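You operate a simulated robot arm through the tools that you are given. There is no shell and no other tool. Be economical: measure what you need, move in short steps, check, and stop when the job is done.

The job below is to be done with a simulated robot arm. You get a single attempt, and the scene is never put back.

Task
Drain the basin, fit the strainer, tip the teal bowl's dirty water through it and rinse the basin clean.
Fine: stopper on the tray; stand the bowl on the mat; tap off. Set down upright: black stopper.

It is judged by the outcome, as a careful person would: the job done as asked, and still so three seconds after it is handed in. It fails if anything else is knocked over, pushed out of place, dropped, spilled or broken. A push-on lid holds only when it is set on centred and level and pressed home; a screw cap is set on level and turned clockwise until tight.

Robot
A 6-joint arm with a two-finger parallel gripper, fixed in place. Base frame: the origin is at the foot of the arm, x ahead of it, y to its left, z up; the work surface is at about z = 880. Lengths are in mm, angles in rad, forces in N, time in s.
With the tool pointing down near the work surface it reaches from about 320 to 700 mm from the base axis. Its first joint turns from -2.897 to 2.897 rad. Payload 4.1 kg.
The tool frame sits at the grasp point between the pads (the TCP): z along the fingers, y along the line on which they close. The tips reach 23 mm beyond it. Largest opening 94 mm; finger width 38, thickness 10; the body of the gripper, 54 by 96 mm, starts 39 mm behind the TCP.
Orientation is that of the tool frame in the base frame, as a unit quaternion [x, y, z, w]. With the fingers straight down and closing along the base's y, the tool's x points along the base's -x, its y along +y and its z along -z.

Tools
- The arm moves only by the tool servo_tool. Its arguments are lists of equal length, an entry for each row: "linear": the shift along the base's x, y, z in units of 50 mm (1.0 is 50 mm), a list of three; "angular": the turn, a rotation vector about the base's x, y, z in units of 5 degrees (1.0 is 5 degrees), a list of three; "hand": the closure, from 0 (fully open) to 1 (shut). In form: {"linear": [[dx, dy, dz], ...], "angular": [[rx, ry, rz], ...], "hand": [hand, ...]}. A call has 1 to 10 rows; each row shifts and turns the commanded pose from where the row before left it. A call with a number of a shift or a turn outside -1 to 1 is refused whole. A row lasts 0.2 s, in which the tool goes at most 50 mm and 0.15 rad; a call with a longer step from one row to the next is refused whole, and so is a gripper value outside its range. Where a pose cannot be reached the arm comes as near as it can. A force on the tool above 40 N (or 10 N above the force at the start of the call, whichever is more), or a blocked arm, ends the call early, and 0.2 s more pass. The fingers move at their own pace (about 45 mm/s each) and stop on an object; they squeeze with about 42 N. The grip force told is the motor's: it shows also when the fingers shut on nothing. Time passes only in rows, and 0.2 s behind the last, so rows that do not move let the fingers close. The reply holds the time, the measured pose of the TCP, the force on the tool along the base axes, the opening and the grip force, in the units named above and with some noise, with the torque about the TCP (base axes, N m) and any sound that the robot's microphone picked up.
- Cameras (640 x 400 px; columns grow to the right, rows downward): "scene" is fixed at [398.9, -497.9, 1631.4]; the picture's right is [0.96, -0.28, 0.00], its down [-0.23, -0.79, -0.56] and it looks along [0.16, 0.54, -0.83] (base axes); focal length 264 px, centre (320, 200). "wrist" rides on the gripper at [86, 16, -74] in the tool frame; the picture's right is [-0.18, 0.98, 0.00], its down [-0.58, -0.11, -0.81] and it looks along [-0.79, -0.15, 0.59] (tool axes); focal length 243 px, centre (320, 200). There is no depth. A picture from a camera that has moved, and an enlarged one, comes with that camera's place and axes in the base frame and with its lens.
- get_image(camera): a new picture of that camera. It takes no simulated time.
- slide_trunk(by): slides the trunk up (or, below 0, down) by that many mm; the arm rides with it, the base frame stays. It gives what a move gives, with no picture.
- close_up(camera, box): a new picture of the part [left, top, right, bottom] of that camera's present view, enlarged. It takes no simulated time.
- hand_in(): hands the job in; it is judged then, once.

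Go step by step. Nothing tells you positions but the pictures and the camera data: compare them with the known pose of the tool, close in by small moves and look again before you grip or let go. The budget is 120 turns and 64 pictures, counting those below and the enlarged ones. Unless the task says otherwise, let go and move clear before handing in, and close with one line.

The tools are called as a command line: name --argument value ..., lists and objects as JSON in quotes. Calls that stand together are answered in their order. servo_tool: Moves the arm, as the interface text tells. Its arguments: {"type":"object","properties":{"linear":{"type":"array","items":{"type":"array","items":{"type":"number"}}},"angular":{"type":"array","items":{"type":"array","items":{"type":"number"}}},"hand":{"type":"array","items":{"type":"number"}}},"required":["linear","angular","hand"]} The other tools are called the same way: slide_trunk (by) slides the trunk up or down; get_image (camera) takes a picture; close_up (camera, box) takes an enlarged picture of a part of a camera's view; hand_in () hands the job in.

At the start:

```text
t: 0.0
tool_pos: [342.9, -100.8, 1346.8]
tcp_rot: [0.0, 1.0, 0.001, 0.0]
wrist_force: [0.4, -0.3, 0.0]
moment: [0.0, -0.01, -0.01]
gripper_width: 94.2
grasp_force: 0.0
trunk travel left (down, up): [-500.0, 90.0]
```

scene: 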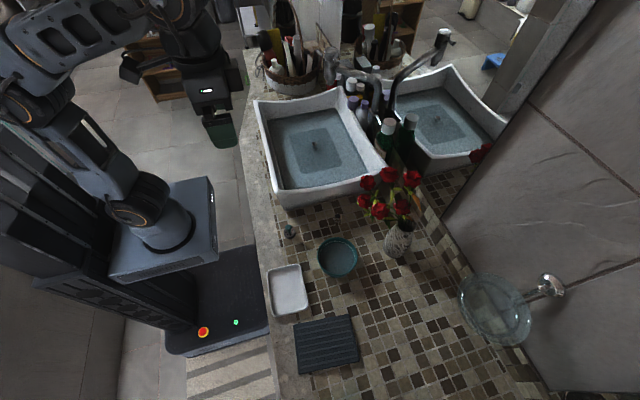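
wrist: 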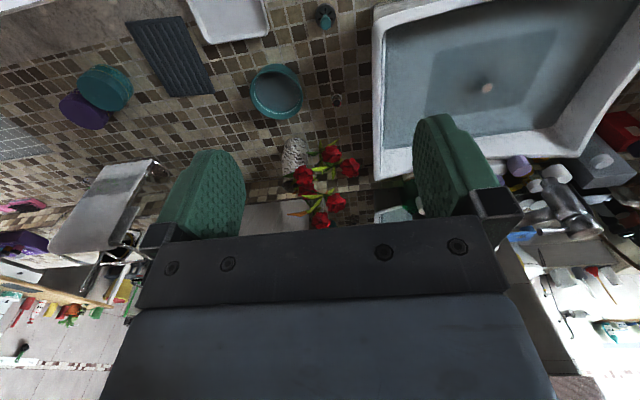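

I see a basin with water and a stopper knob, a teal bowl, a white tray, a dark mat and a small teal-knobbed item that is probably the strainer. I'll enlarge these to identify them.

close_up --camera "scene" --box '[240, 60, 400, 210]'

close_up --camera "scene" --box '[250, 200, 420, 380]'

close_up --camera "scene" --box '[330, 10, 470, 110]'

```text
2.67 times, centred on (320, 135) of scene
camera zoom: at [398.9, -497.9, 1631.4], right [0.96, -0.28, 0.0], down [-0.23, -0.79, -0.56], along [0.16, 0.54, -0.83], focal length 704 px, centre (320, 373)
```

zoom: 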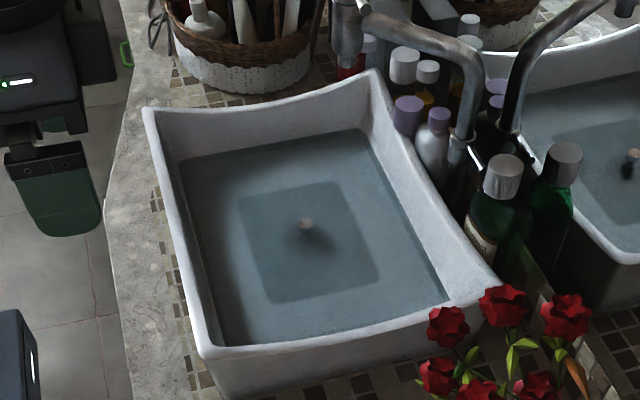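

```text
2.22 times, centred on (335, 290) of scene
camera zoom: at [398.9, -497.9, 1631.4], right [0.96, -0.28, 0.0], down [-0.23, -0.79, -0.56], along [0.16, 0.54, -0.83], focal length 586 px, centre (287, 0)
```

zoom: 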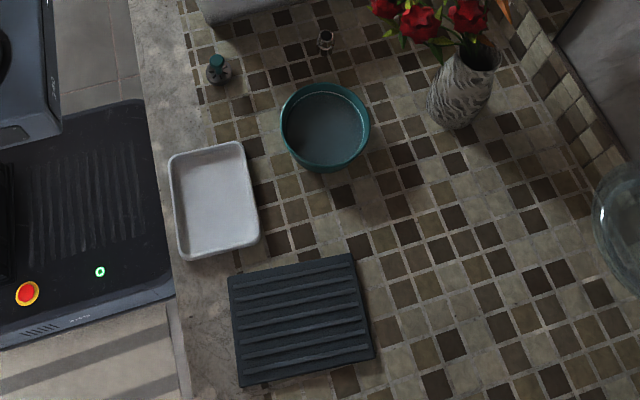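

```text
4.00 times, centred on (400, 60) of scene
camera zoom: at [398.9, -497.9, 1631.4], right [0.96, -0.28, 0.0], down [-0.23, -0.79, -0.56], along [0.16, 0.54, -0.83], focal length 1056 px, centre (0, 760)
```

zoom: 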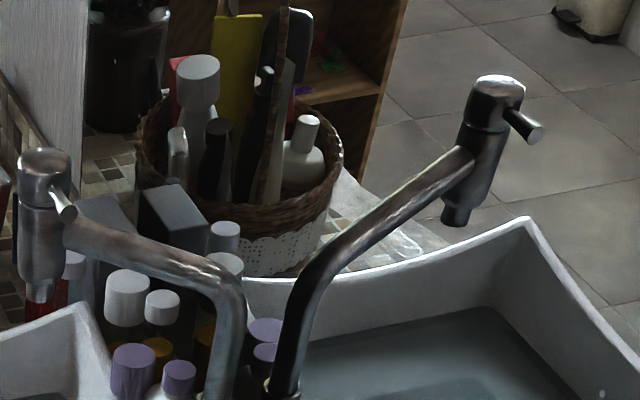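

The right-hand basin looks like a mirror reflection. I'll zoom in on the two small items, the tap head and the stopper.

close_up --camera "scene" --box '[275, 200, 355, 250]'

close_up --camera "scene" --box '[320, 30, 400, 110]'

close_up --camera "wrist" --box '[240, 0, 560, 200]'

```text
8.00 times, centred on (315, 225) of scene
camera zoom: at [398.9, -497.9, 1631.4], right [0.96, -0.28, 0.0], down [-0.23, -0.79, -0.56], along [0.16, 0.54, -0.83], focal length 2111 px, centre (360, 0)
```

zoom: 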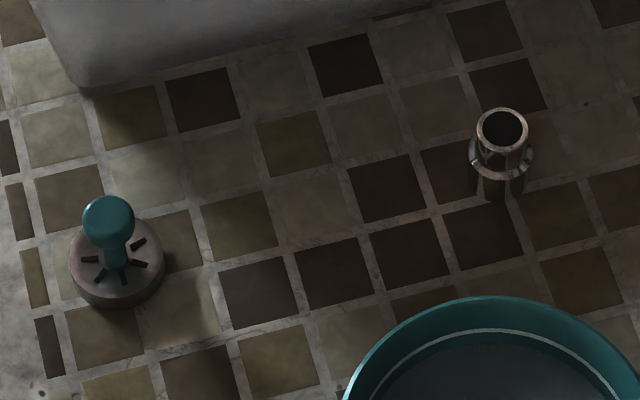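

```text
5.00 times, centred on (360, 70) of scene
camera zoom: at [398.9, -497.9, 1631.4], right [0.96, -0.28, 0.0], down [-0.23, -0.79, -0.56], along [0.16, 0.54, -0.83], focal length 1320 px, centre (120, 850)
```

zoom: 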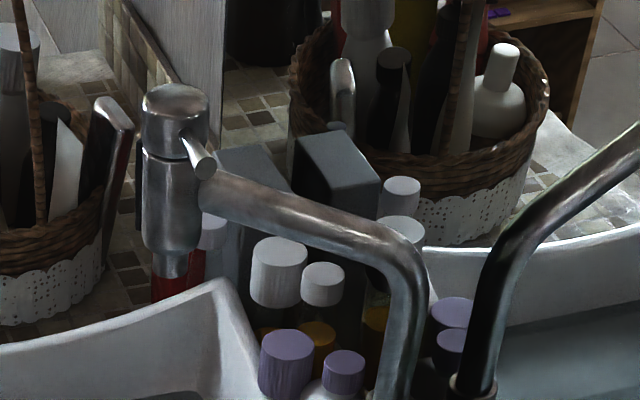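

```text
2.00 times, centred on (400, 100) of wrist
camera zoom: at [255.8, -85.2, 1421.6], right [0.18, 0.98, 0.0], down [0.58, -0.11, 0.81], along [0.79, -0.15, -0.59], focal length 485 px, centre (160, 400)
```

zoom: 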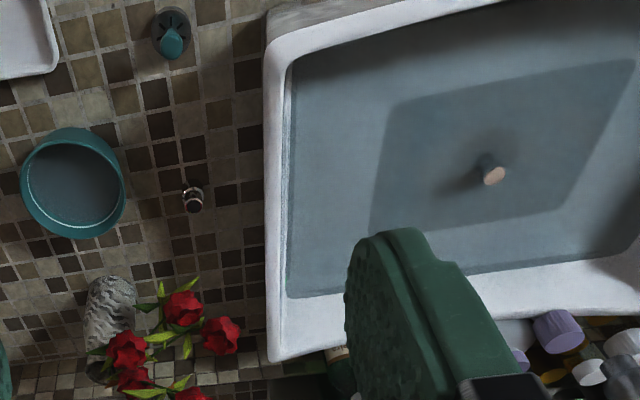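

The strainer (slotted disc, teal knob) stands near (415, -107). The stopper knob triangulates to about (584, 205, 932). I need a second view to locate the tap, so I'll shift left at this height.

servo_tool --linear '[[0, 1, 0], [0, 1, 0], [0, 1, 0], [0, 1, 0], [0, 1, 0]]' --angular '[[0, 0, 0], [0, 0, 0], [0, 0, 0], [0, 0, 0], [0, 0, 0]]' --hand '[0, 0, 0, 0, 0]'

get_image --camera "wrist"

```text
t: 1.2
tool_pos: [342.3, 149.2, 1343.6]
tcp_rot: [0.0, 1.0, 0.001, 0.0]
wrist_force: [0.4, 0.4, 0.6]
moment: [-0.02, 0.02, -0.01]
gripper_width: 94.0
grasp_force: 0.1
trunk travel left (down, up): [-500.0, 90.0]
```

```text
55 pictures are left
camera wrist: at [255.7, 166.0, 1419.6], right [0.18, 0.98, 0.0], down [0.58, -0.11, 0.81], along [0.79, -0.15, -0.59], focal length 243 px, centre (320, 200)
```

wrist: 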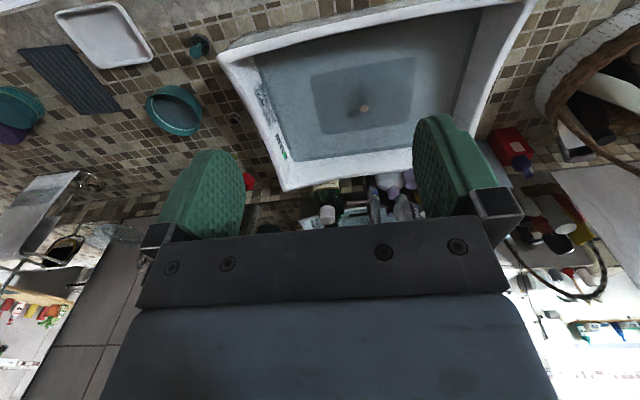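

The tap is hidden behind the gripper. I'll rise and move forward to look down on it.

servo_tool --linear '[[0.5, 0, 1], [1, 0, 0.5], [0.5, 0, 0]]' --angular '[[0, 0, 0], [0, 0, 0], [0, 0, 0]]' --hand '[0, 0, 0]'

get_image --camera "wrist"

```text
refused: row 1 steps farther than a row can; nothing moved
```

```text
54 pictures are left
camera wrist: at [255.7, 166.0, 1419.6], right [0.18, 0.98, 0.0], down [0.58, -0.11, 0.81], along [0.79, -0.15, -0.59], focal length 243 px, centre (320, 200)
```

wrist: 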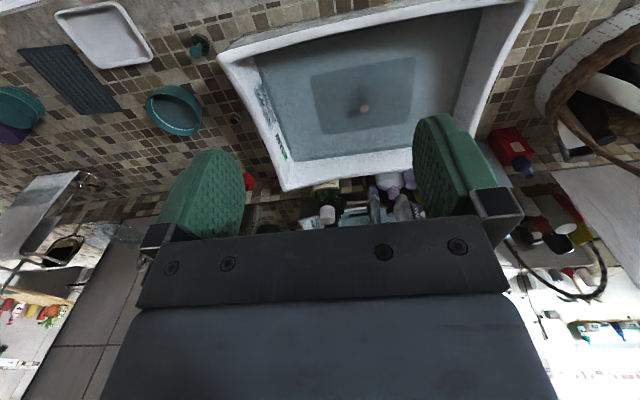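

The combined step was too long, so nothing moved. I'll split it into rows and look again.

servo_tool --linear '[[0, 0, 1], [0.9, 0, 0.2], [0.9, 0, 0]]' --angular '[[0, 0, 0], [0, 0, 0], [0, 0, 0]]' --hand '[0, 0, 0]'

```text
t: 2.0
tool_pos: [427.1, 145.5, 1367.1]
tcp_rot: [0.001, 1.0, 0.001, 0.001]
wrist_force: [0.0, 0.0, -0.6]
moment: [-0.01, 0.02, 0.0]
gripper_width: 94.1
grasp_force: 0.0
out of reach, approached as far as the arm can: row 1, 2, 3
trunk travel left (down, up): [-500.0, 90.0]
```

get_image --camera "wrist"

get_image --camera "scene"

```text
53 pictures are left
camera wrist: at [339.7, 160.5, 1440.9], right [0.18, 0.98, 0.0], down [0.58, -0.11, 0.81], along [0.79, -0.15, -0.59], focal length 243 px, centre (320, 200)
```

wrist: 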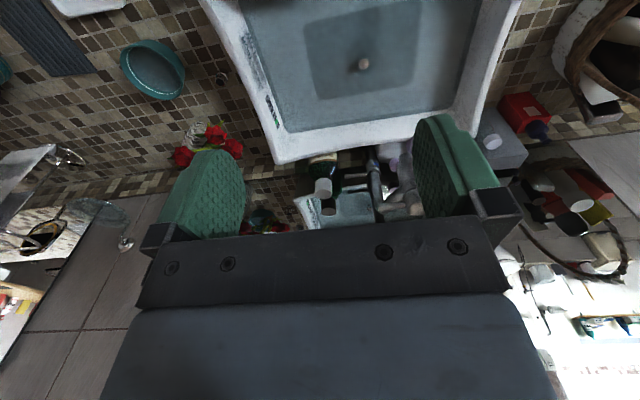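

```text
52 pictures are left
```

scene: 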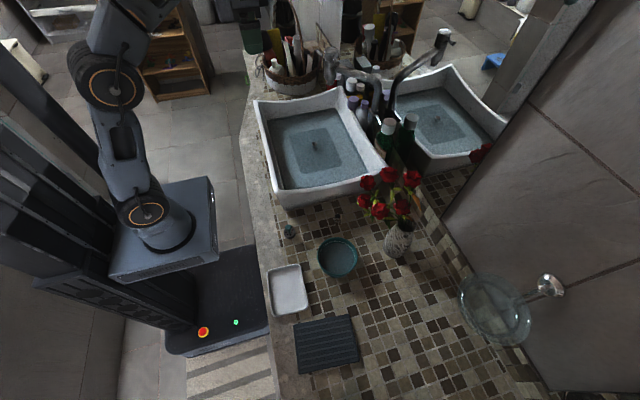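

close_up --camera "wrist" --box '[290, 130, 450, 230]'

```text
4.00 times, centred on (370, 180) of wrist
camera zoom: at [339.7, 160.5, 1440.9], right [0.18, 0.98, 0.0], down [0.58, -0.11, 0.81], along [0.79, -0.15, -0.59], focal length 970 px, centre (120, 280)
```

zoom: 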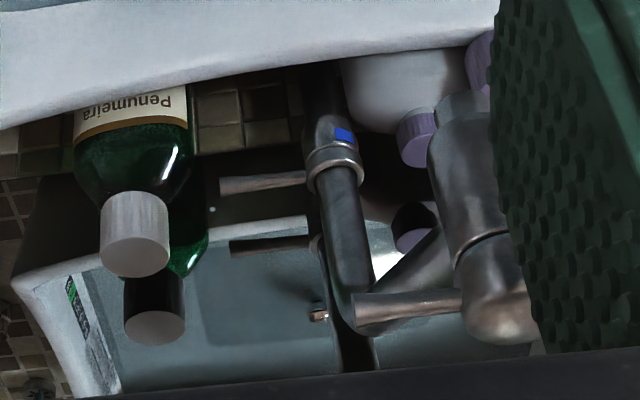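

close_up --camera "scene" --box '[328, 45, 424, 105]'

close_up --camera "scene" --box '[352, 80, 400, 110]'

```text
6.67 times, centred on (376, 75) of scene
camera zoom: at [398.9, -497.9, 1631.4], right [0.96, -0.28, 0.0], down [-0.23, -0.79, -0.56], along [0.16, 0.54, -0.83], focal length 1759 px, centre (-53, 1033)
```

zoom: 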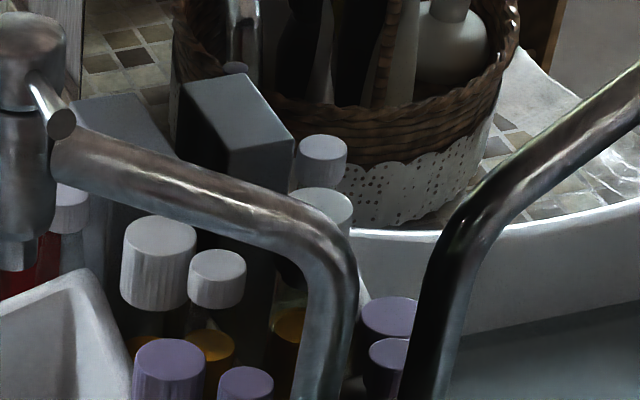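

```text
13.33 times, centred on (376, 95) of scene
camera zoom: at [398.9, -497.9, 1631.4], right [0.96, -0.28, 0.0], down [-0.23, -0.79, -0.56], along [0.16, 0.54, -0.83], focal length 3519 px, centre (-427, 1600)
```

zoom: 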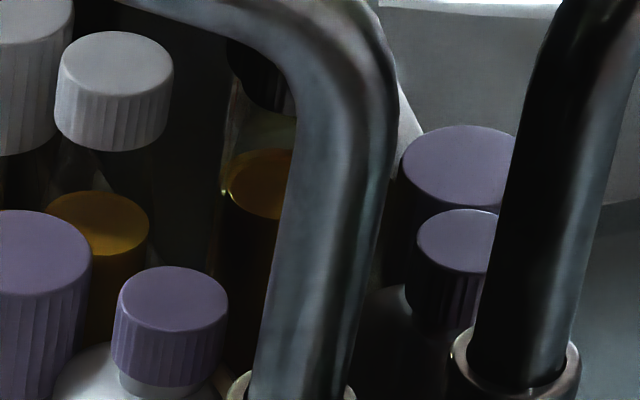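

close_up --camera "scene" --box '[340, 95, 404, 135]'

```text
10.00 times, centred on (372, 115) of scene
camera zoom: at [398.9, -497.9, 1631.4], right [0.96, -0.28, 0.0], down [-0.23, -0.79, -0.56], along [0.16, 0.54, -0.83], focal length 2639 px, centre (-200, 1050)
```

zoom: 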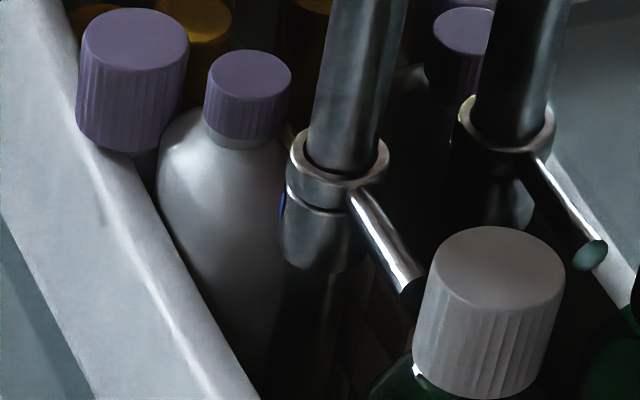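

The tap geometry works out: a tall riser at (808, 210) carries a head at (650, 243), with the outlet at about z 1138. The head's lever points to -y, with its tip at (651, 192, 1233). There is also a lever on the collar at z 1019. I'll keep the gripper on the -y side of the spout, yaw 90° so the camera faces +y, then descend over the basin.

servo_tool --linear '[[0, -0.1, -0.4], [0.3, -0.1, -0.4], [0.3, -0.1, -0.4], [0.3, -0.1, -0.4], [0.4, -0.1, -0.4], [0.4, -0.1, -0.4], [0.4, -0.1, -0.4], [0.4, -0.1, -0.4], [0.3, -0.1, -0.4], [0.3, -0.1, -0.4]]' --angular '[[0, 0, 1], [0, 0, 1], [0, 0, 1], [0, 0, 1], [0, 0, 1], [0, 0, 1], [0, 0, 1], [0, 0, 1], [0, 0, 1], [0, 0, 1]]' --hand '[0, 0, 0, 0, 0, 0, 0, 0, 0, 0]'

```text
t: 4.2
tool_pos: [581.3, 96.8, 1165.8]
tcp_rot: [-0.423, 0.906, 0.0, 0.001]
wrist_force: [-0.2, -0.1, 0.8]
moment: [0.02, 0.03, -0.04]
gripper_width: 94.2
grasp_force: 0.0
trunk travel left (down, up): [-500.0, 90.0]
```

servo_tool --linear '[[0, -0.1, -0.3], [0, -0.1, -0.3], [0, -0.1, -0.3], [0, -0.1, -0.3], [0, 0, -0.3], [0, 0, -0.3], [0, 0, -0.3], [0, 0, -0.2], [0, 0, 0], [0, 0, 0]]' --angular '[[0, 0, 1], [0, 0, 1], [0, 0, 1], [0, 0, 1], [0, 0, 1], [0, 0, 1], [0, 0, 1], [0, 0, 1], [1, 0, 0], [1, 0, 0]]' --hand '[0, 0, 0, 0, 0, 0, 0, 0, 0, 0]'

get_image --camera "wrist"

get_image --camera "scene"

```text
t: 6.4
tool_pos: [580.6, 75.7, 1050.5]
tcp_rot: [-0.704, 0.705, 0.062, 0.062]
wrist_force: [-0.2, -0.3, 0.1]
moment: [0.02, 0.0, 0.0]
gripper_width: 94.1
grasp_force: 0.0
trunk travel left (down, up): [-500.0, 90.0]
```

```text
47 pictures are left
camera wrist: at [564.0, -23.1, 1109.5], right [-0.98, 0.18, 0.03], down [0.11, 0.43, 0.9], along [0.15, 0.88, -0.44], focal length 243 px, centre (320, 200)
```

wrist: 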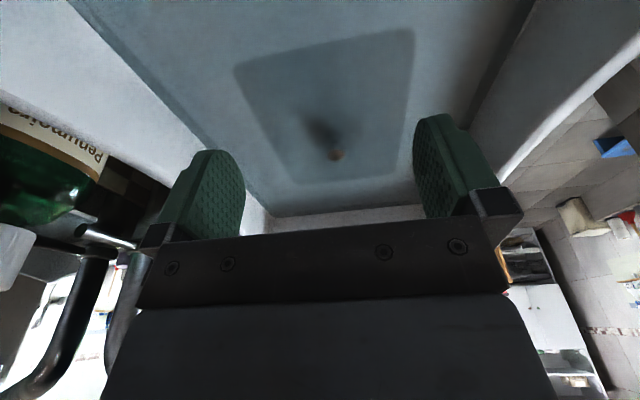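

```text
46 pictures are left
```

scene: 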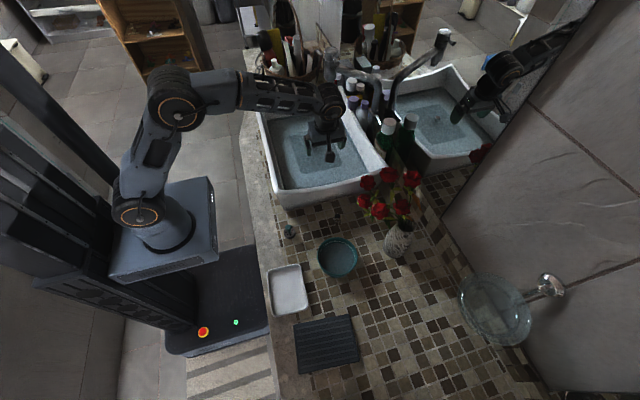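

The stopper stays consistent at about (584, 205, 935). I'll slide in under the spout's side, above the knob.

servo_tool --linear '[[0, 0.2, -0.6], [0, 0.5, -0.5], [0.03, 0.6, -0.3], [0.04, 0.6, -0.1], [0, 0.67, 0]]' --angular '[[0, 0, 0], [0, 0, 0], [0, 0, 0], [0, 0, 0], [0, 0, 0]]' --hand '[0.2, 0.3, 0.4, 0.4, 0.4]'

get_image --camera "wrist"

close_up --camera "scene" --box '[250, 50, 410, 150]'

```text
t: 7.6
tool_pos: [584.1, 204.2, 975.4]
tcp_rot: [-0.704, 0.704, 0.062, 0.061]
wrist_force: [0.3, -0.3, -0.9]
moment: [-0.02, 0.02, 0.03]
gripper_width: 56.7
grasp_force: 0.0
trunk travel left (down, up): [-500.0, 90.0]
```

```text
45 pictures are left
camera wrist: at [567.3, 106.7, 1034.1], right [-0.98, 0.18, 0.03], down [0.11, 0.43, 0.89], along [0.15, 0.88, -0.45], focal length 243 px, centre (320, 200)
```

wrist: 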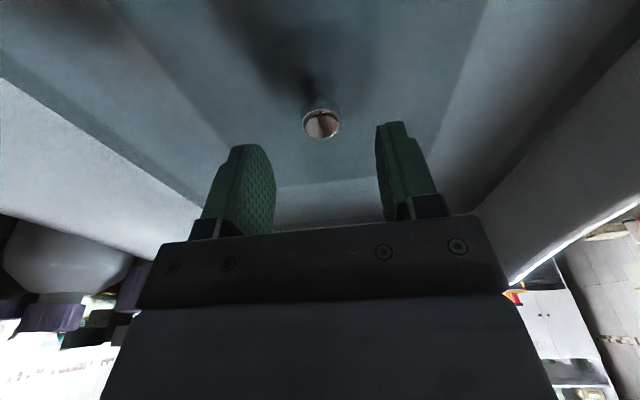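

```text
4.00 times, centred on (330, 100) of scene
camera zoom: at [398.9, -497.9, 1631.4], right [0.96, -0.28, 0.0], down [-0.23, -0.79, -0.56], along [0.16, 0.54, -0.83], focal length 1056 px, centre (280, 600)
```

zoom: 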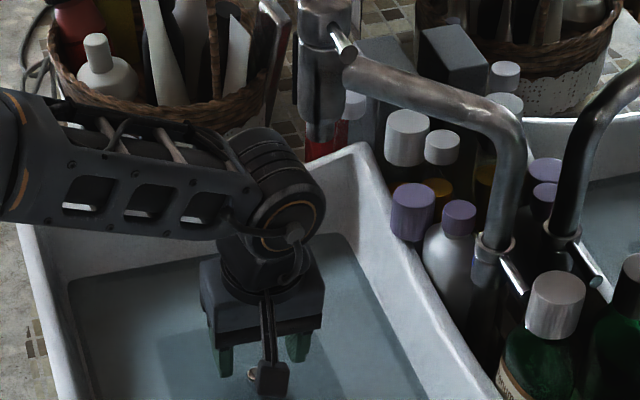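

The knob is a cylinder about 22 mm across, roughly at (583, 209). I'll descend around it.

servo_tool --linear '[[0, 0.08, -0.3], [0, 0, -0.3], [0, 0, -0.34]]' --angular '[[0, 0, 0], [0, 0, 0], [0, 0, 0]]' --hand '[0.4, 0.4, 0.4]'

get_image --camera "wrist"

```text
t: 8.4
tool_pos: [584.0, 208.6, 935.7]
tcp_rot: [0.704, -0.704, -0.059, -0.068]
wrist_force: [-1.3, -2.0, 38.5]
moment: [-0.59, 1.28, 0.2]
gripper_width: 57.0
grasp_force: 0.8
trunk travel left (down, up): [-500.0, 90.0]
```

```text
43 pictures are left
camera wrist: at [566.9, 109.3, 994.2], right [-0.98, 0.18, 0.02], down [0.1, 0.43, 0.9], along [0.15, 0.89, -0.44], focal length 243 px, centre (320, 200)
```

wrist: 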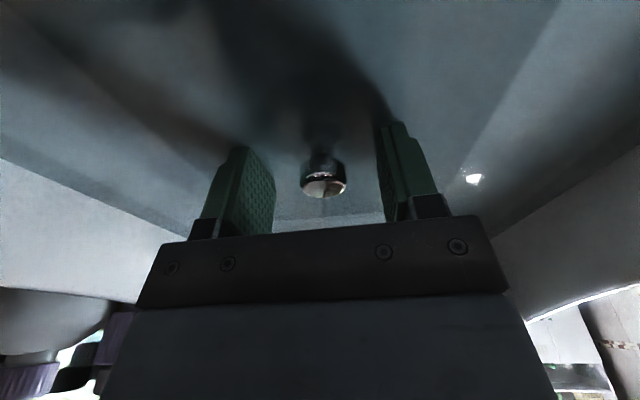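

The tips touched the floor at about z 912 and the knob top is at about 936. I'll rise 3 mm and close.

servo_tool --linear '[[0, 0.02, 0.07], [0, 0, 0], [0, 0, 0], [0, 0, 0], [0, 0, 0], [0, 0, 0]]' --angular '[[0, 0, 0], [0, 0, 0], [0, 0, 0], [0, 0, 0], [0, 0, 0], [0, 0, 0]]' --hand '[0.4, 0.8, 1, 1, 1, 1]'

```text
t: 9.3
tool_pos: [580.5, 210.2, 936.5]
tcp_rot: [0.705, -0.704, -0.064, -0.06]
wrist_force: [-12.5, -2.5, 17.1]
moment: [-0.3, 0.63, -0.15]
gripper_width: 20.7
grasp_force: 23.8
trunk travel left (down, up): [-500.0, 90.0]
stopped in row 4: the force on the tool passed its limit at 62 N (the readings are from after the stop); the commanded pose is now the measured one
```

The knob is gripped at 20.7 mm wide. I'll lift slowly.

servo_tool --linear '[[0.02, 0, 0.02], [0, 0, 0.1], [0, 0, 0.2], [0, 0, 0.3], [0, 0, 0.4]]' --angular '[[0, 0, 0], [0, 0, 0], [0, 0, 0], [0, 0, 0], [0, 0, 0]]' --hand '[1, 1, 1, 1, 1]'

get_image --camera "wrist"

```text
t: 10.6
tool_pos: [584.3, 209.2, 985.6]
tcp_rot: [0.704, -0.704, -0.064, -0.06]
wrist_force: [0.4, -0.3, -1.3]
moment: [0.01, 0.04, -0.01]
gripper_width: 19.1
grasp_force: 41.9
trunk travel left (down, up): [-500.0, 90.0]
```

```text
42 pictures are left
camera wrist: at [567.6, 110.8, 1043.2], right [-0.98, 0.18, 0.04], down [0.11, 0.43, 0.89], along [0.15, 0.88, -0.45], focal length 243 px, centre (320, 200)
```

wrist: 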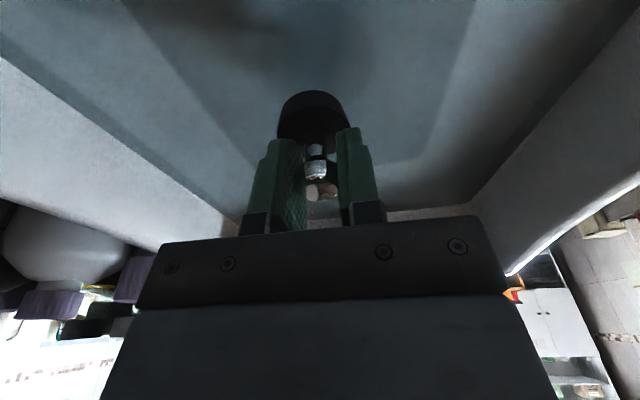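

The stopper is out, hanging level with its disc down. I'll back away from the spout, rise and travel to the tray at about (372, -275).

servo_tool --linear '[[0, -0.5, 0], [0, -0.8, 0.3], [0, -0.5, 0.8], [0, -0.5, 0.8], [-0.3, -0.5, 0.8], [-0.6, -0.7, 0], [-0.6, -0.7, 0], [-0.6, -0.7, 0], [-0.6, -0.7, 0], [-0.6, -0.7, 0]]' --angular '[[0, 0, 0], [0, 0, 0], [0, 0, 0], [0, 0, 0], [0, 0, 0], [0, 0, 0], [0, 0, 0], [0, 0, 0], [0, 0, 0], [0, 0, 0]]' --hand '[1, 1, 1, 1, 1, 1, 1, 1, 1, 1]'

close_up --camera "scene" --box '[200, 50, 440, 200]'

```text
t: 12.8
tool_pos: [417.5, -106.3, 1118.0]
tcp_rot: [0.705, -0.704, -0.064, -0.059]
wrist_force: [0.0, -0.3, -1.1]
moment: [-0.02, 0.01, 0.02]
gripper_width: 19.2
grasp_force: 41.9
trunk travel left (down, up): [-500.0, 90.0]
```

```text
2.67 times, centred on (320, 125) of scene
camera zoom: at [398.9, -497.9, 1631.4], right [0.96, -0.28, 0.0], down [-0.23, -0.79, -0.56], along [0.16, 0.54, -0.83], focal length 704 px, centre (320, 400)
```

zoom: 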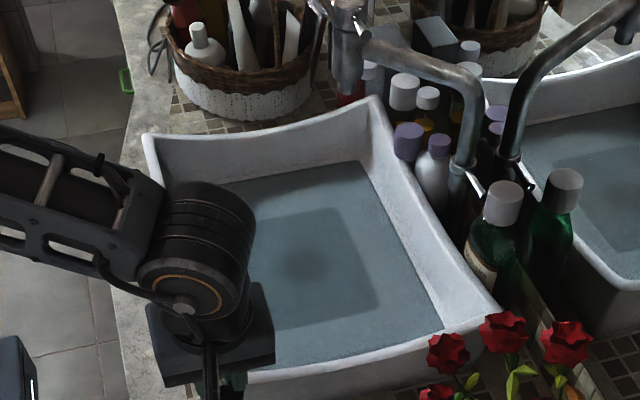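

servo_tool --linear '[[-0.2, -0.7, 0], [-0.3, -0.7, 0], [-0.2, -0.7, 0], [-0.2, -0.7, -0.4], [0, -0.58, -0.6], [0, 0, -0.9], [0, 0, -0.9], [0, 0, -0.4]]' --angular '[[0, 0, 0], [0, 0, 0], [0, 0, 0], [0, 0, 0], [0, 0, 0], [0, 0, 0], [0, 0, 0], [0, 0, 0]]' --hand '[1, 1, 1, 1, 1, 1, 1, 1]'

get_image --camera "wrist"

close_up --camera "scene" --box '[220, 200, 380, 300]'

```text
t: 14.6
tool_pos: [372.2, -274.9, 958.1]
tcp_rot: [0.704, -0.704, -0.064, -0.059]
wrist_force: [0.3, -0.3, -0.5]
moment: [0.02, 0.01, -0.01]
gripper_width: 19.4
grasp_force: 42.0
trunk travel left (down, up): [-500.0, 90.0]
```

```text
40 pictures are left
camera wrist: at [356.3, -373.9, 1017.3], right [-0.98, 0.18, 0.04], down [0.12, 0.43, 0.89], along [0.15, 0.88, -0.45], focal length 243 px, centre (320, 200)
```

wrist: 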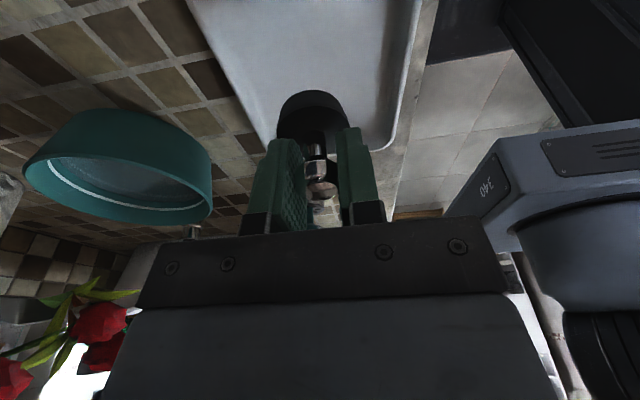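

```text
4.00 times, centred on (300, 250) of scene
camera zoom: at [398.9, -497.9, 1631.4], right [0.96, -0.28, 0.0], down [-0.23, -0.79, -0.56], along [0.16, 0.54, -0.83], focal length 1056 px, centre (400, 0)
```

zoom: 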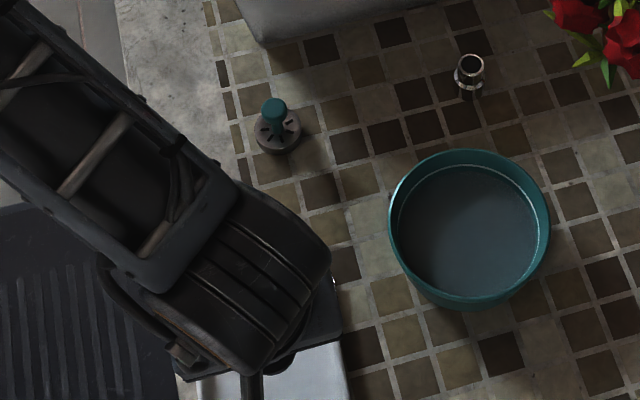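

The stopper is over the tray's centre. I'll descend gently until it makes contact.

servo_tool --linear '[[0, 0, -0.2], [0, 0, -0.2], [0, 0, -0.1], [0, 0, -0.08], [0, 0, -0.08], [0, 0, -0.08], [0, 0, -0.08], [0, 0, -0.08]]' --angular '[[0, 0, 0], [0, 0, 0], [0, 0, 0], [0, 0, 0], [0, 0, 0], [0, 0, 0], [0, 0, 0], [0, 0, 0]]' --hand '[1, 1, 1, 1, 1, 1, 1, 1]'

```text
t: 16.3
tool_pos: [376.1, -274.5, 922.5]
tcp_rot: [0.705, -0.705, -0.056, -0.06]
wrist_force: [-2.8, 6.2, 19.6]
moment: [0.22, 0.2, -0.02]
gripper_width: 19.8
grasp_force: 42.2
trunk travel left (down, up): [-500.0, 90.0]
stopped in row 8: the force on the tool passed its limit at 48 N (the readings are from after the stop); the commanded pose is now the measured one
```

Contact is at TCP z of about 922. I'll relieve the load by 1.5 mm, then open.

servo_tool --linear '[[0, 0, 0.03], [0, 0, 0], [0, 0, 0], [0, 0, 0], [0, 0, 0], [0, 0, 0.1], [0, 0, 0.3], [0, 0, 0.6]]' --angular '[[0, 0, 0], [0, 0, 0], [0, 0, 0], [0, 0, 0], [0, 0, 0], [0, 0, 0], [0, 0, 0], [0, 0, 0]]' --hand '[1, 0.7, 0.5, 0.45, 0.45, 0.45, 0.45, 0.45]'

get_image --camera "wrist"

```text
t: 18.1
tool_pos: [375.7, -275.8, 970.6]
tcp_rot: [0.705, -0.704, -0.059, -0.06]
wrist_force: [0.6, -0.1, 0.7]
moment: [-0.01, 0.03, -0.01]
gripper_width: 51.6
grasp_force: 0.2
trunk travel left (down, up): [-500.0, 90.0]
```

```text
38 pictures are left
camera wrist: at [359.2, -374.4, 1030.2], right [-0.98, 0.18, 0.03], down [0.11, 0.44, 0.89], along [0.15, 0.88, -0.45], focal length 243 px, centre (320, 200)
```

wrist: 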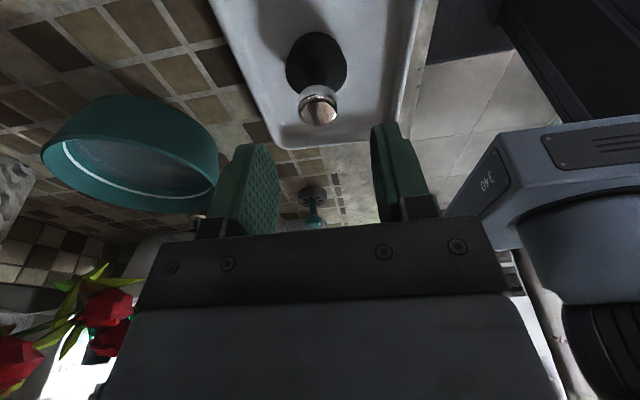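

The stopper stands upright in the tray. Next is the strainer at (415, -107).

servo_tool --linear '[[0, 0.2, 0.5], [0.2, 0.7, 0], [0.2, 0.8, 0], [0.2, 0.8, 0], [0.19, 0.88, 0], [0, 0, -0.5]]' --angular '[[0, 0, 0], [0, 0, 0], [0, 0, 0], [0, 0, 0], [0, 0, 0], [0, 0, 0]]' --hand '[0.45, 0.45, 0.45, 0.45, 0.45, 0.45]'

get_image --camera "wrist"

close_up --camera "scene" --box '[230, 80, 390, 180]'

```text
t: 19.5
tool_pos: [414.7, -105.8, 971.0]
tcp_rot: [0.705, -0.705, -0.059, -0.06]
wrist_force: [0.4, -0.2, -0.5]
moment: [-0.01, 0.03, 0.01]
gripper_width: 51.8
grasp_force: 0.0
trunk travel left (down, up): [-500.0, 90.0]
```

```text
37 pictures are left
camera wrist: at [398.4, -204.8, 1030.3], right [-0.98, 0.18, 0.03], down [0.11, 0.44, 0.89], along [0.15, 0.88, -0.45], focal length 243 px, centre (320, 200)
```

wrist: 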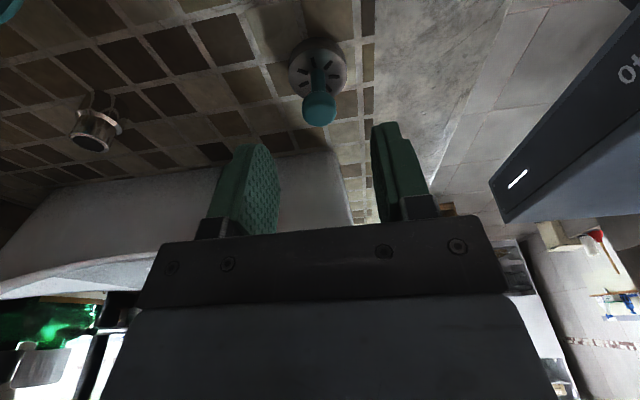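

```text
4.00 times, centred on (310, 130) of scene
camera zoom: at [398.9, -497.9, 1631.4], right [0.96, -0.28, 0.0], down [-0.23, -0.79, -0.56], along [0.16, 0.54, -0.83], focal length 1056 px, centre (360, 480)
```

zoom: 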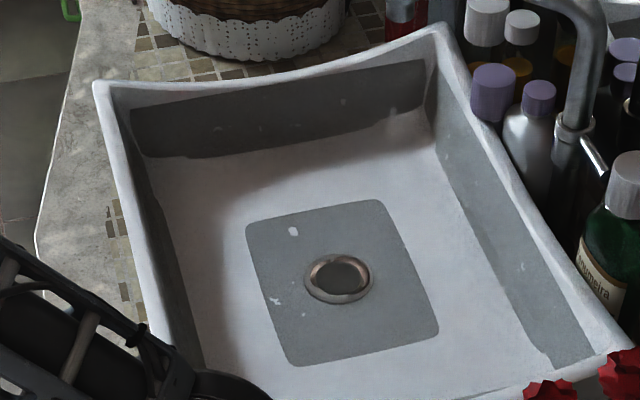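

The basin has drained, leaving a grimy film, and the drain is at about (583, 203). I'll descend onto the strainer's knob.

servo_tool --linear '[[-0.02, -0.05, -0.4], [0, 0, -0.4], [0, 0, -0.2], [0, 0, 0], [0, 0, 0], [0, 0, 0], [0, 0, 0], [0, 0, 0]]' --angular '[[0, 0, 0], [0, 0, 0], [0, 0, 0], [0, 0, 0], [0, 0, 0], [0, 0, 0], [0, 0, 0], [0, 0, 0]]' --hand '[0.45, 0.5, 0.5, 0.7, 1, 1, 1, 1]'

get_image --camera "wrist"

```text
t: 21.3
tool_pos: [414.5, -108.4, 920.5]
tcp_rot: [-0.705, 0.705, 0.058, 0.059]
wrist_force: [-0.3, 0.0, -0.4]
moment: [0.03, -0.03, 0.02]
gripper_width: 17.4
grasp_force: 42.4
trunk travel left (down, up): [-500.0, 90.0]
```

```text
35 pictures are left
camera wrist: at [397.7, -207.4, 980.0], right [-0.98, 0.18, 0.03], down [0.11, 0.44, 0.89], along [0.15, 0.88, -0.45], focal length 243 px, centre (320, 200)
```

wrist: 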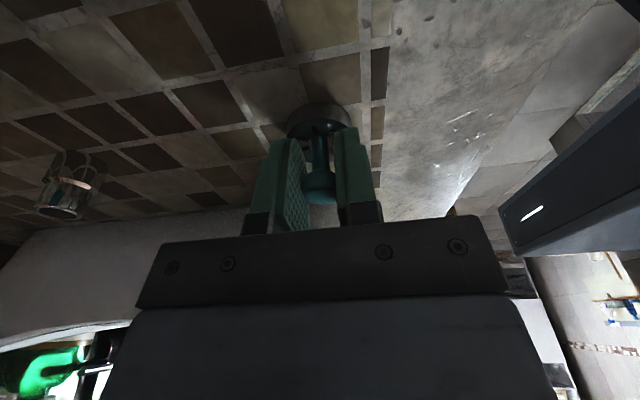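

The strainer is gripped, with its base 40 mm below the TCP. I'll lift, cross over the rim and come in to the drain from the -y side.

servo_tool --linear '[[0, 0, 0.4], [0, 0, 0.8], [0, 0, 0.8], [0, 0, 0.9], [0, 0, 0.7], [0.6, 0.7, 0], [0.6, 0.7, 0], [0.6, 0.7, 0], [0.6, 0.7, 0], [0.6, 0.7, 0]]' --angular '[[0, 0, 0], [0, 0, 0], [0, 0, 0], [0, 0, 0], [0, 0, 0], [0, 0, 0], [0, 0, 0], [0, 0, 0], [0, 0, 0], [0, 0, 0]]' --hand '[1, 1, 1, 1, 1, 1, 1, 1, 1, 1]'

servo_tool --linear '[[0.37, 0.5, -0.3], [0, 0, -0.9], [0, 0.3, -0.9], [0, 0.8, -0.4], [0, 0.8, 0], [0, 0.8, 0], [0, 0.08, 0]]' --angular '[[0, 0, 0], [0, 0, 0], [0, 0, 0], [0, 0, 0], [0, 0, 0], [0, 0, 0], [0, 0, 0]]' --hand '[1, 1, 1, 1, 1, 1, 1]'

get_image --camera "wrist"

```text
t: 23.5
tool_pos: [566.0, 66.7, 1101.5]
tcp_rot: [0.705, -0.704, -0.059, -0.06]
wrist_force: [-0.2, -0.5, 0.4]
moment: [0.01, -0.01, 0.02]
gripper_width: 17.3
grasp_force: 41.9
trunk travel left (down, up): [-500.0, 90.0]
```

```text
t: 25.1
tool_pos: [583.3, 229.4, 975.3]
tcp_rot: [-0.705, 0.705, 0.058, 0.06]
wrist_force: [0.9, -0.1, -0.2]
moment: [0.01, 0.0, 0.0]
gripper_width: 17.4
grasp_force: 42.2
trunk travel left (down, up): [-500.0, 90.0]
```

```text
34 pictures are left
camera wrist: at [565.8, 131.8, 1034.8], right [-0.98, 0.18, 0.03], down [0.11, 0.44, 0.89], along [0.15, 0.88, -0.45], focal length 243 px, centre (320, 200)
```

wrist: 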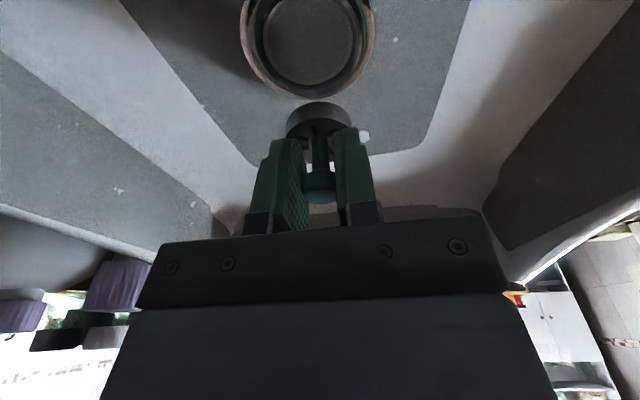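

I overshot to y = 229, but the drain is in clear view, centred at about (583, 206). I'll step back over it and lower part way.

servo_tool --linear '[[0.02, -0.43, 0], [0, 0, -0.3], [0, 0, -0.1]]' --angular '[[0, 0, 0], [0, 0, 0], [0, 0, 0]]' --hand '[1, 1, 1]'

get_image --camera "wrist"

close_up --camera "scene" --box '[282, 120, 346, 160]'

```text
t: 25.9
tool_pos: [583.0, 209.3, 956.0]
tcp_rot: [-0.705, 0.705, 0.058, 0.06]
wrist_force: [0.1, 0.6, -0.6]
moment: [-0.01, 0.01, 0.03]
gripper_width: 17.5
grasp_force: 41.6
trunk travel left (down, up): [-500.0, 90.0]
```

```text
33 pictures are left
camera wrist: at [567.5, 110.3, 1014.8], right [-0.98, 0.18, 0.03], down [0.11, 0.44, 0.89], along [0.15, 0.88, -0.45], focal length 243 px, centre (320, 200)
```

wrist: 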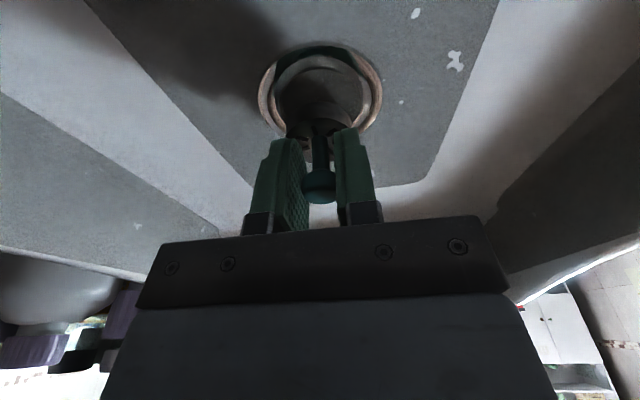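

```text
10.00 times, centred on (314, 140) of scene
camera zoom: at [398.9, -497.9, 1631.4], right [0.96, -0.28, 0.0], down [-0.23, -0.79, -0.56], along [0.16, 0.54, -0.83], focal length 2639 px, centre (380, 800)
```

zoom: 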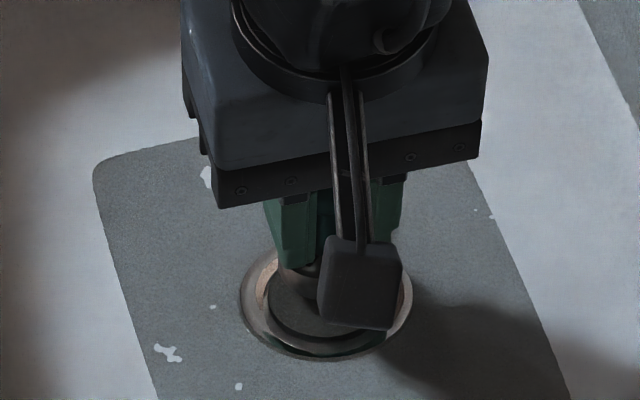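

The strainer is just above the drain. I need a finer look at the alignment before lowering.

close_up --camera "scene" --box '[302, 140, 326, 158]'

close_up --camera "wrist" --box '[240, 30, 400, 210]'

```text
16.00 times, centred on (314, 149) of scene
camera zoom: at [398.9, -497.9, 1631.4], right [0.96, -0.28, 0.0], down [-0.23, -0.79, -0.56], along [0.16, 0.54, -0.83], focal length 4222 px, centre (416, 1016)
```

zoom: 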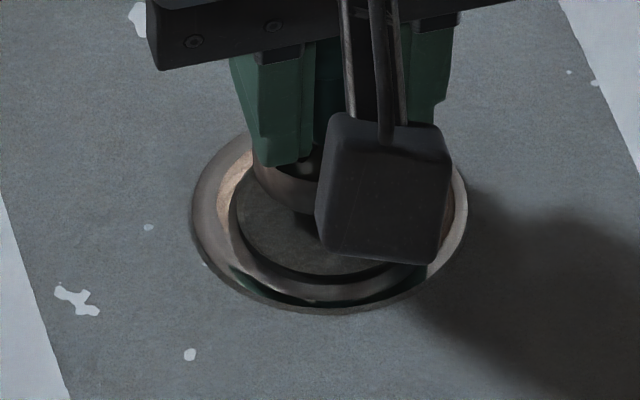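

```text
2.22 times, centred on (320, 120) of wrist
camera zoom: at [567.5, 110.3, 1014.8], right [-0.98, 0.18, 0.03], down [0.11, 0.44, 0.89], along [0.15, 0.88, -0.45], focal length 539 px, centre (320, 378)
```

zoom: 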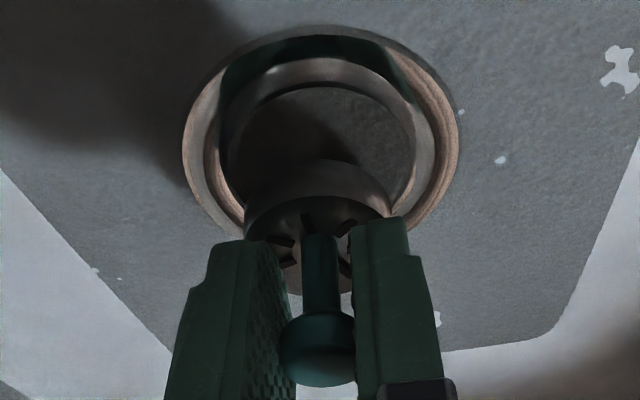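

The strainer sits a few mm too far toward +y. I'll shift to about (581.5, 201), lower slightly and look again.

servo_tool --linear '[[-0.03, -0.17, 0], [0, 0, -0.12]]' --angular '[[0, 0, 0], [0, 0, 0]]' --hand '[1, 1]'

close_up --camera "scene" --box '[302, 140, 326, 158]'

close_up --camera "wrist" --box '[240, 30, 400, 210]'

```text
t: 26.5
tool_pos: [582.2, 199.4, 949.4]
tcp_rot: [0.705, -0.704, -0.059, -0.06]
wrist_force: [0.2, 0.1, -0.6]
moment: [0.0, -0.01, 0.01]
gripper_width: 17.3
grasp_force: 41.5
trunk travel left (down, up): [-500.0, 90.0]
```

```text
16.00 times, centred on (314, 149) of scene
camera zoom: at [398.9, -497.9, 1631.4], right [0.96, -0.28, 0.0], down [-0.23, -0.79, -0.56], along [0.16, 0.54, -0.83], focal length 4222 px, centre (416, 1016)
```

zoom: 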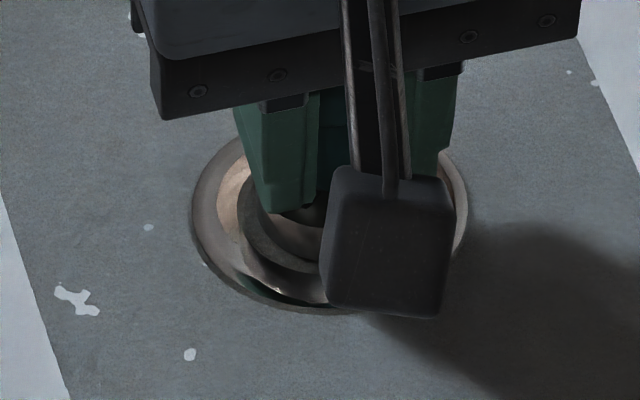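

```text
2.22 times, centred on (320, 120) of wrist
camera zoom: at [565.9, 101.3, 1008.9], right [-0.98, 0.18, 0.03], down [0.11, 0.44, 0.89], along [0.15, 0.88, -0.45], focal length 539 px, centre (320, 378)
```

zoom: 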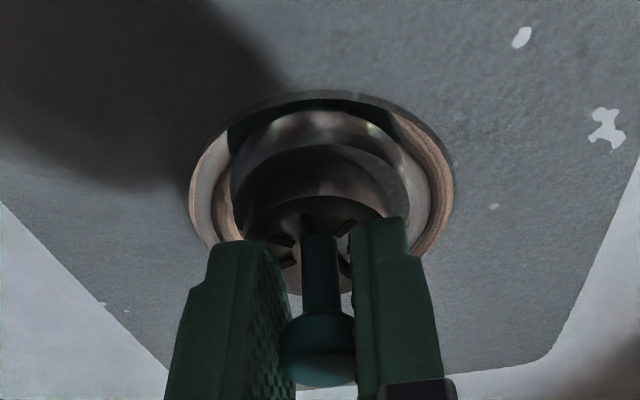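

Nearly centred. I'll nudge 2 mm toward -y and lower gently to feel for the seat.

servo_tool --linear '[[-0.01, -0.04, -0.04], [0, 0, -0.06], [0, 0, -0.06], [0, 0, -0.06], [0, 0, -0.06]]' --angular '[[0, 0, 0], [0, 0, 0], [0, 0, 0], [0, 0, 0], [0, 0, 0]]' --hand '[1, 1, 1, 1, 1]'

close_up --camera "wrist" --box '[240, 30, 400, 210]'

```text
t: 27.7
tool_pos: [581.9, 198.2, 935.9]
tcp_rot: [0.705, -0.705, -0.059, -0.061]
wrist_force: [-0.5, 0.1, 4.7]
moment: [-0.02, 0.07, 0.0]
gripper_width: 17.7
grasp_force: 41.7
trunk travel left (down, up): [-500.0, 90.0]
```

```text
2.22 times, centred on (320, 120) of wrist
camera zoom: at [564.7, 99.5, 995.7], right [-0.98, 0.18, 0.03], down [0.11, 0.44, 0.89], along [0.15, 0.88, -0.45], focal length 539 px, centre (320, 378)
```

zoom: 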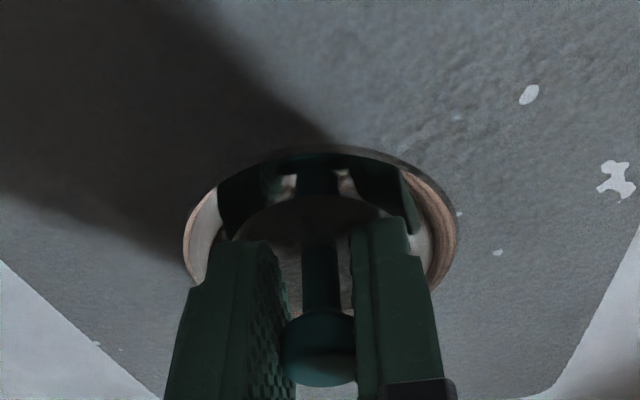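

The base has entered the recess and contact is just starting. I'll press a little, then release.

servo_tool --linear '[[0, 0, -0.04], [0, 0, -0.04], [0, 0, -0.03]]' --angular '[[0, 0, 0], [0, 0, 0], [0, 0, 0]]' --hand '[1, 1, 1]'

```text
t: 28.6
tool_pos: [584.1, 197.8, 935.9]
tcp_rot: [-0.704, 0.705, 0.055, 0.067]
wrist_force: [1.0, -0.1, 12.0]
moment: [-0.12, 0.07, 0.02]
gripper_width: 17.3
grasp_force: 41.7
trunk travel left (down, up): [-500.0, 90.0]
stopped in row 3: the force on the tool passed its limit at 41 N (the readings are from after the stop); the commanded pose is now the measured one
```

servo_tool --linear '[[0, 0, 0.03], [0, 0, 0], [0, 0, 0], [0, 0, 0], [0, 0, 0.2], [0, 0, 0.4], [0, -0.3, 0.8], [0, -0.9, 0.2], [0, -0.9, 0]]' --angular '[[0, 0, 0], [0, 0, 0], [0, 0, 0], [0, 0, 0], [0, 0, 0], [0, 0, 0], [0, 0, 0], [0, 0, 0], [0, 0, 0]]' --hand '[1, 0.7, 0.6, 0.6, 0.6, 0.6, 0.6, 0.6, 0.6]'

get_image --camera "wrist"

```text
t: 30.6
tool_pos: [583.6, 92.9, 1016.5]
tcp_rot: [-0.704, 0.705, 0.057, 0.064]
wrist_force: [0.1, -0.5, 0.6]
moment: [0.03, -0.02, 0.01]
gripper_width: 37.7
grasp_force: 0.0
trunk travel left (down, up): [-500.0, 90.0]
```

```text
26 pictures are left
camera wrist: at [566.3, -6.0, 1074.6], right [-0.98, 0.18, 0.02], down [0.1, 0.43, 0.89], along [0.15, 0.88, -0.45], focal length 243 px, centre (320, 200)
```

wrist: 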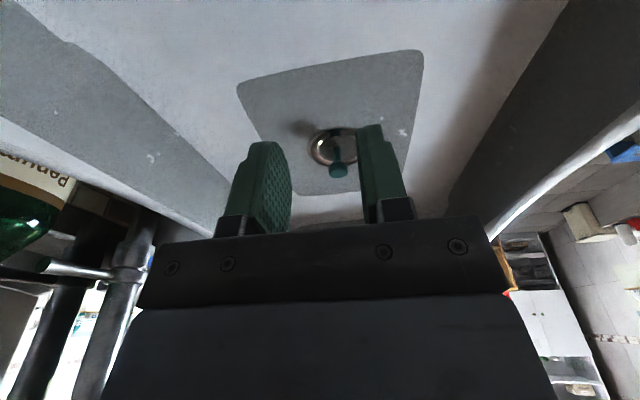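

close_up --camera "scene" --box '[290, 130, 338, 160]'

```text
13.33 times, centred on (314, 145) of scene
camera zoom: at [398.9, -497.9, 1631.4], right [0.96, -0.28, 0.0], down [-0.23, -0.79, -0.56], along [0.16, 0.54, -0.83], focal length 3519 px, centre (400, 933)
```

zoom: 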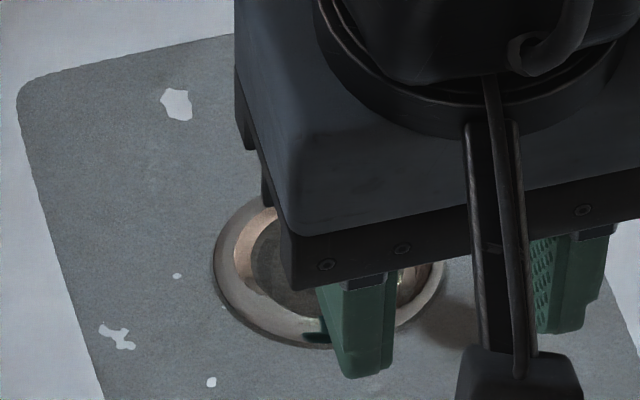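

The strainer looks seated, with its knob standing in the drain centre; I'll confirm that on the way. Now I'll level the tool and go to the bowl's -x rim.

servo_tool --linear '[[0, -0.3, 0.7], [0, -0.3, 0.9], [-0.3, -0.7, 0.2], [-0.3, -0.8, 0], [-0.3, -0.8, 0], [-0.3, -0.8, 0], [-0.3, -0.8, 0], [-0.3, -0.8, 0], [-0.3, -0.7, -0.3], [-0.1, -0.6, -0.5]]' --angular '[[0, 0, 0], [0, 0, 0], [0, 0, 0], [0, 0, 0], [-0.5, 0, 0], [-0.5, 0, 0], [-0.5, 0, 0], [-0.5, 0, 0], [0, 0, 0], [0, 0, 0]]' --hand '[0.6, 0.5, 0.4, 0.4, 0.4, 0.4, 0.4, 0.4, 0.4, 0.4]'

get_image --camera "wrist"

close_up --camera "scene" --box '[290, 130, 338, 160]'

```text
t: 32.8
tool_pos: [472.8, -237.4, 1066.4]
tcp_rot: [0.708, -0.706, 0.005, -0.002]
wrist_force: [0.4, 0.1, 0.3]
moment: [0.01, -0.02, -0.02]
gripper_width: 56.1
grasp_force: 0.1
trunk travel left (down, up): [-500.0, 90.0]
```

```text
24 pictures are left
camera wrist: at [455.0, -324.6, 1140.6], right [-0.98, 0.18, -0.01], down [0.1, 0.58, 0.81], along [0.15, 0.79, -0.59], focal length 243 px, centre (320, 200)
```

wrist: 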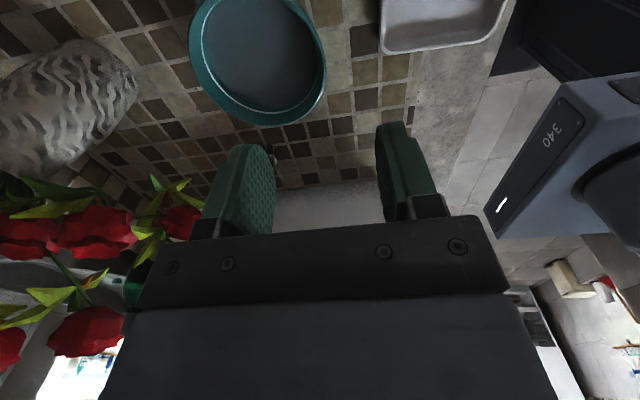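

```text
13.33 times, centred on (314, 145) of scene
camera zoom: at [398.9, -497.9, 1631.4], right [0.96, -0.28, 0.0], down [-0.23, -0.79, -0.56], along [0.16, 0.54, -0.83], focal length 3519 px, centre (400, 933)
```

zoom: 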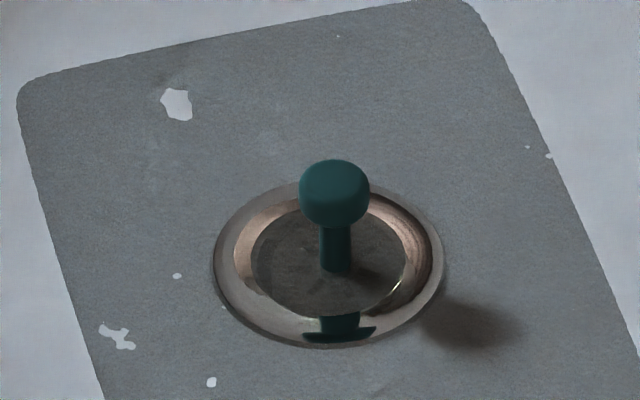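

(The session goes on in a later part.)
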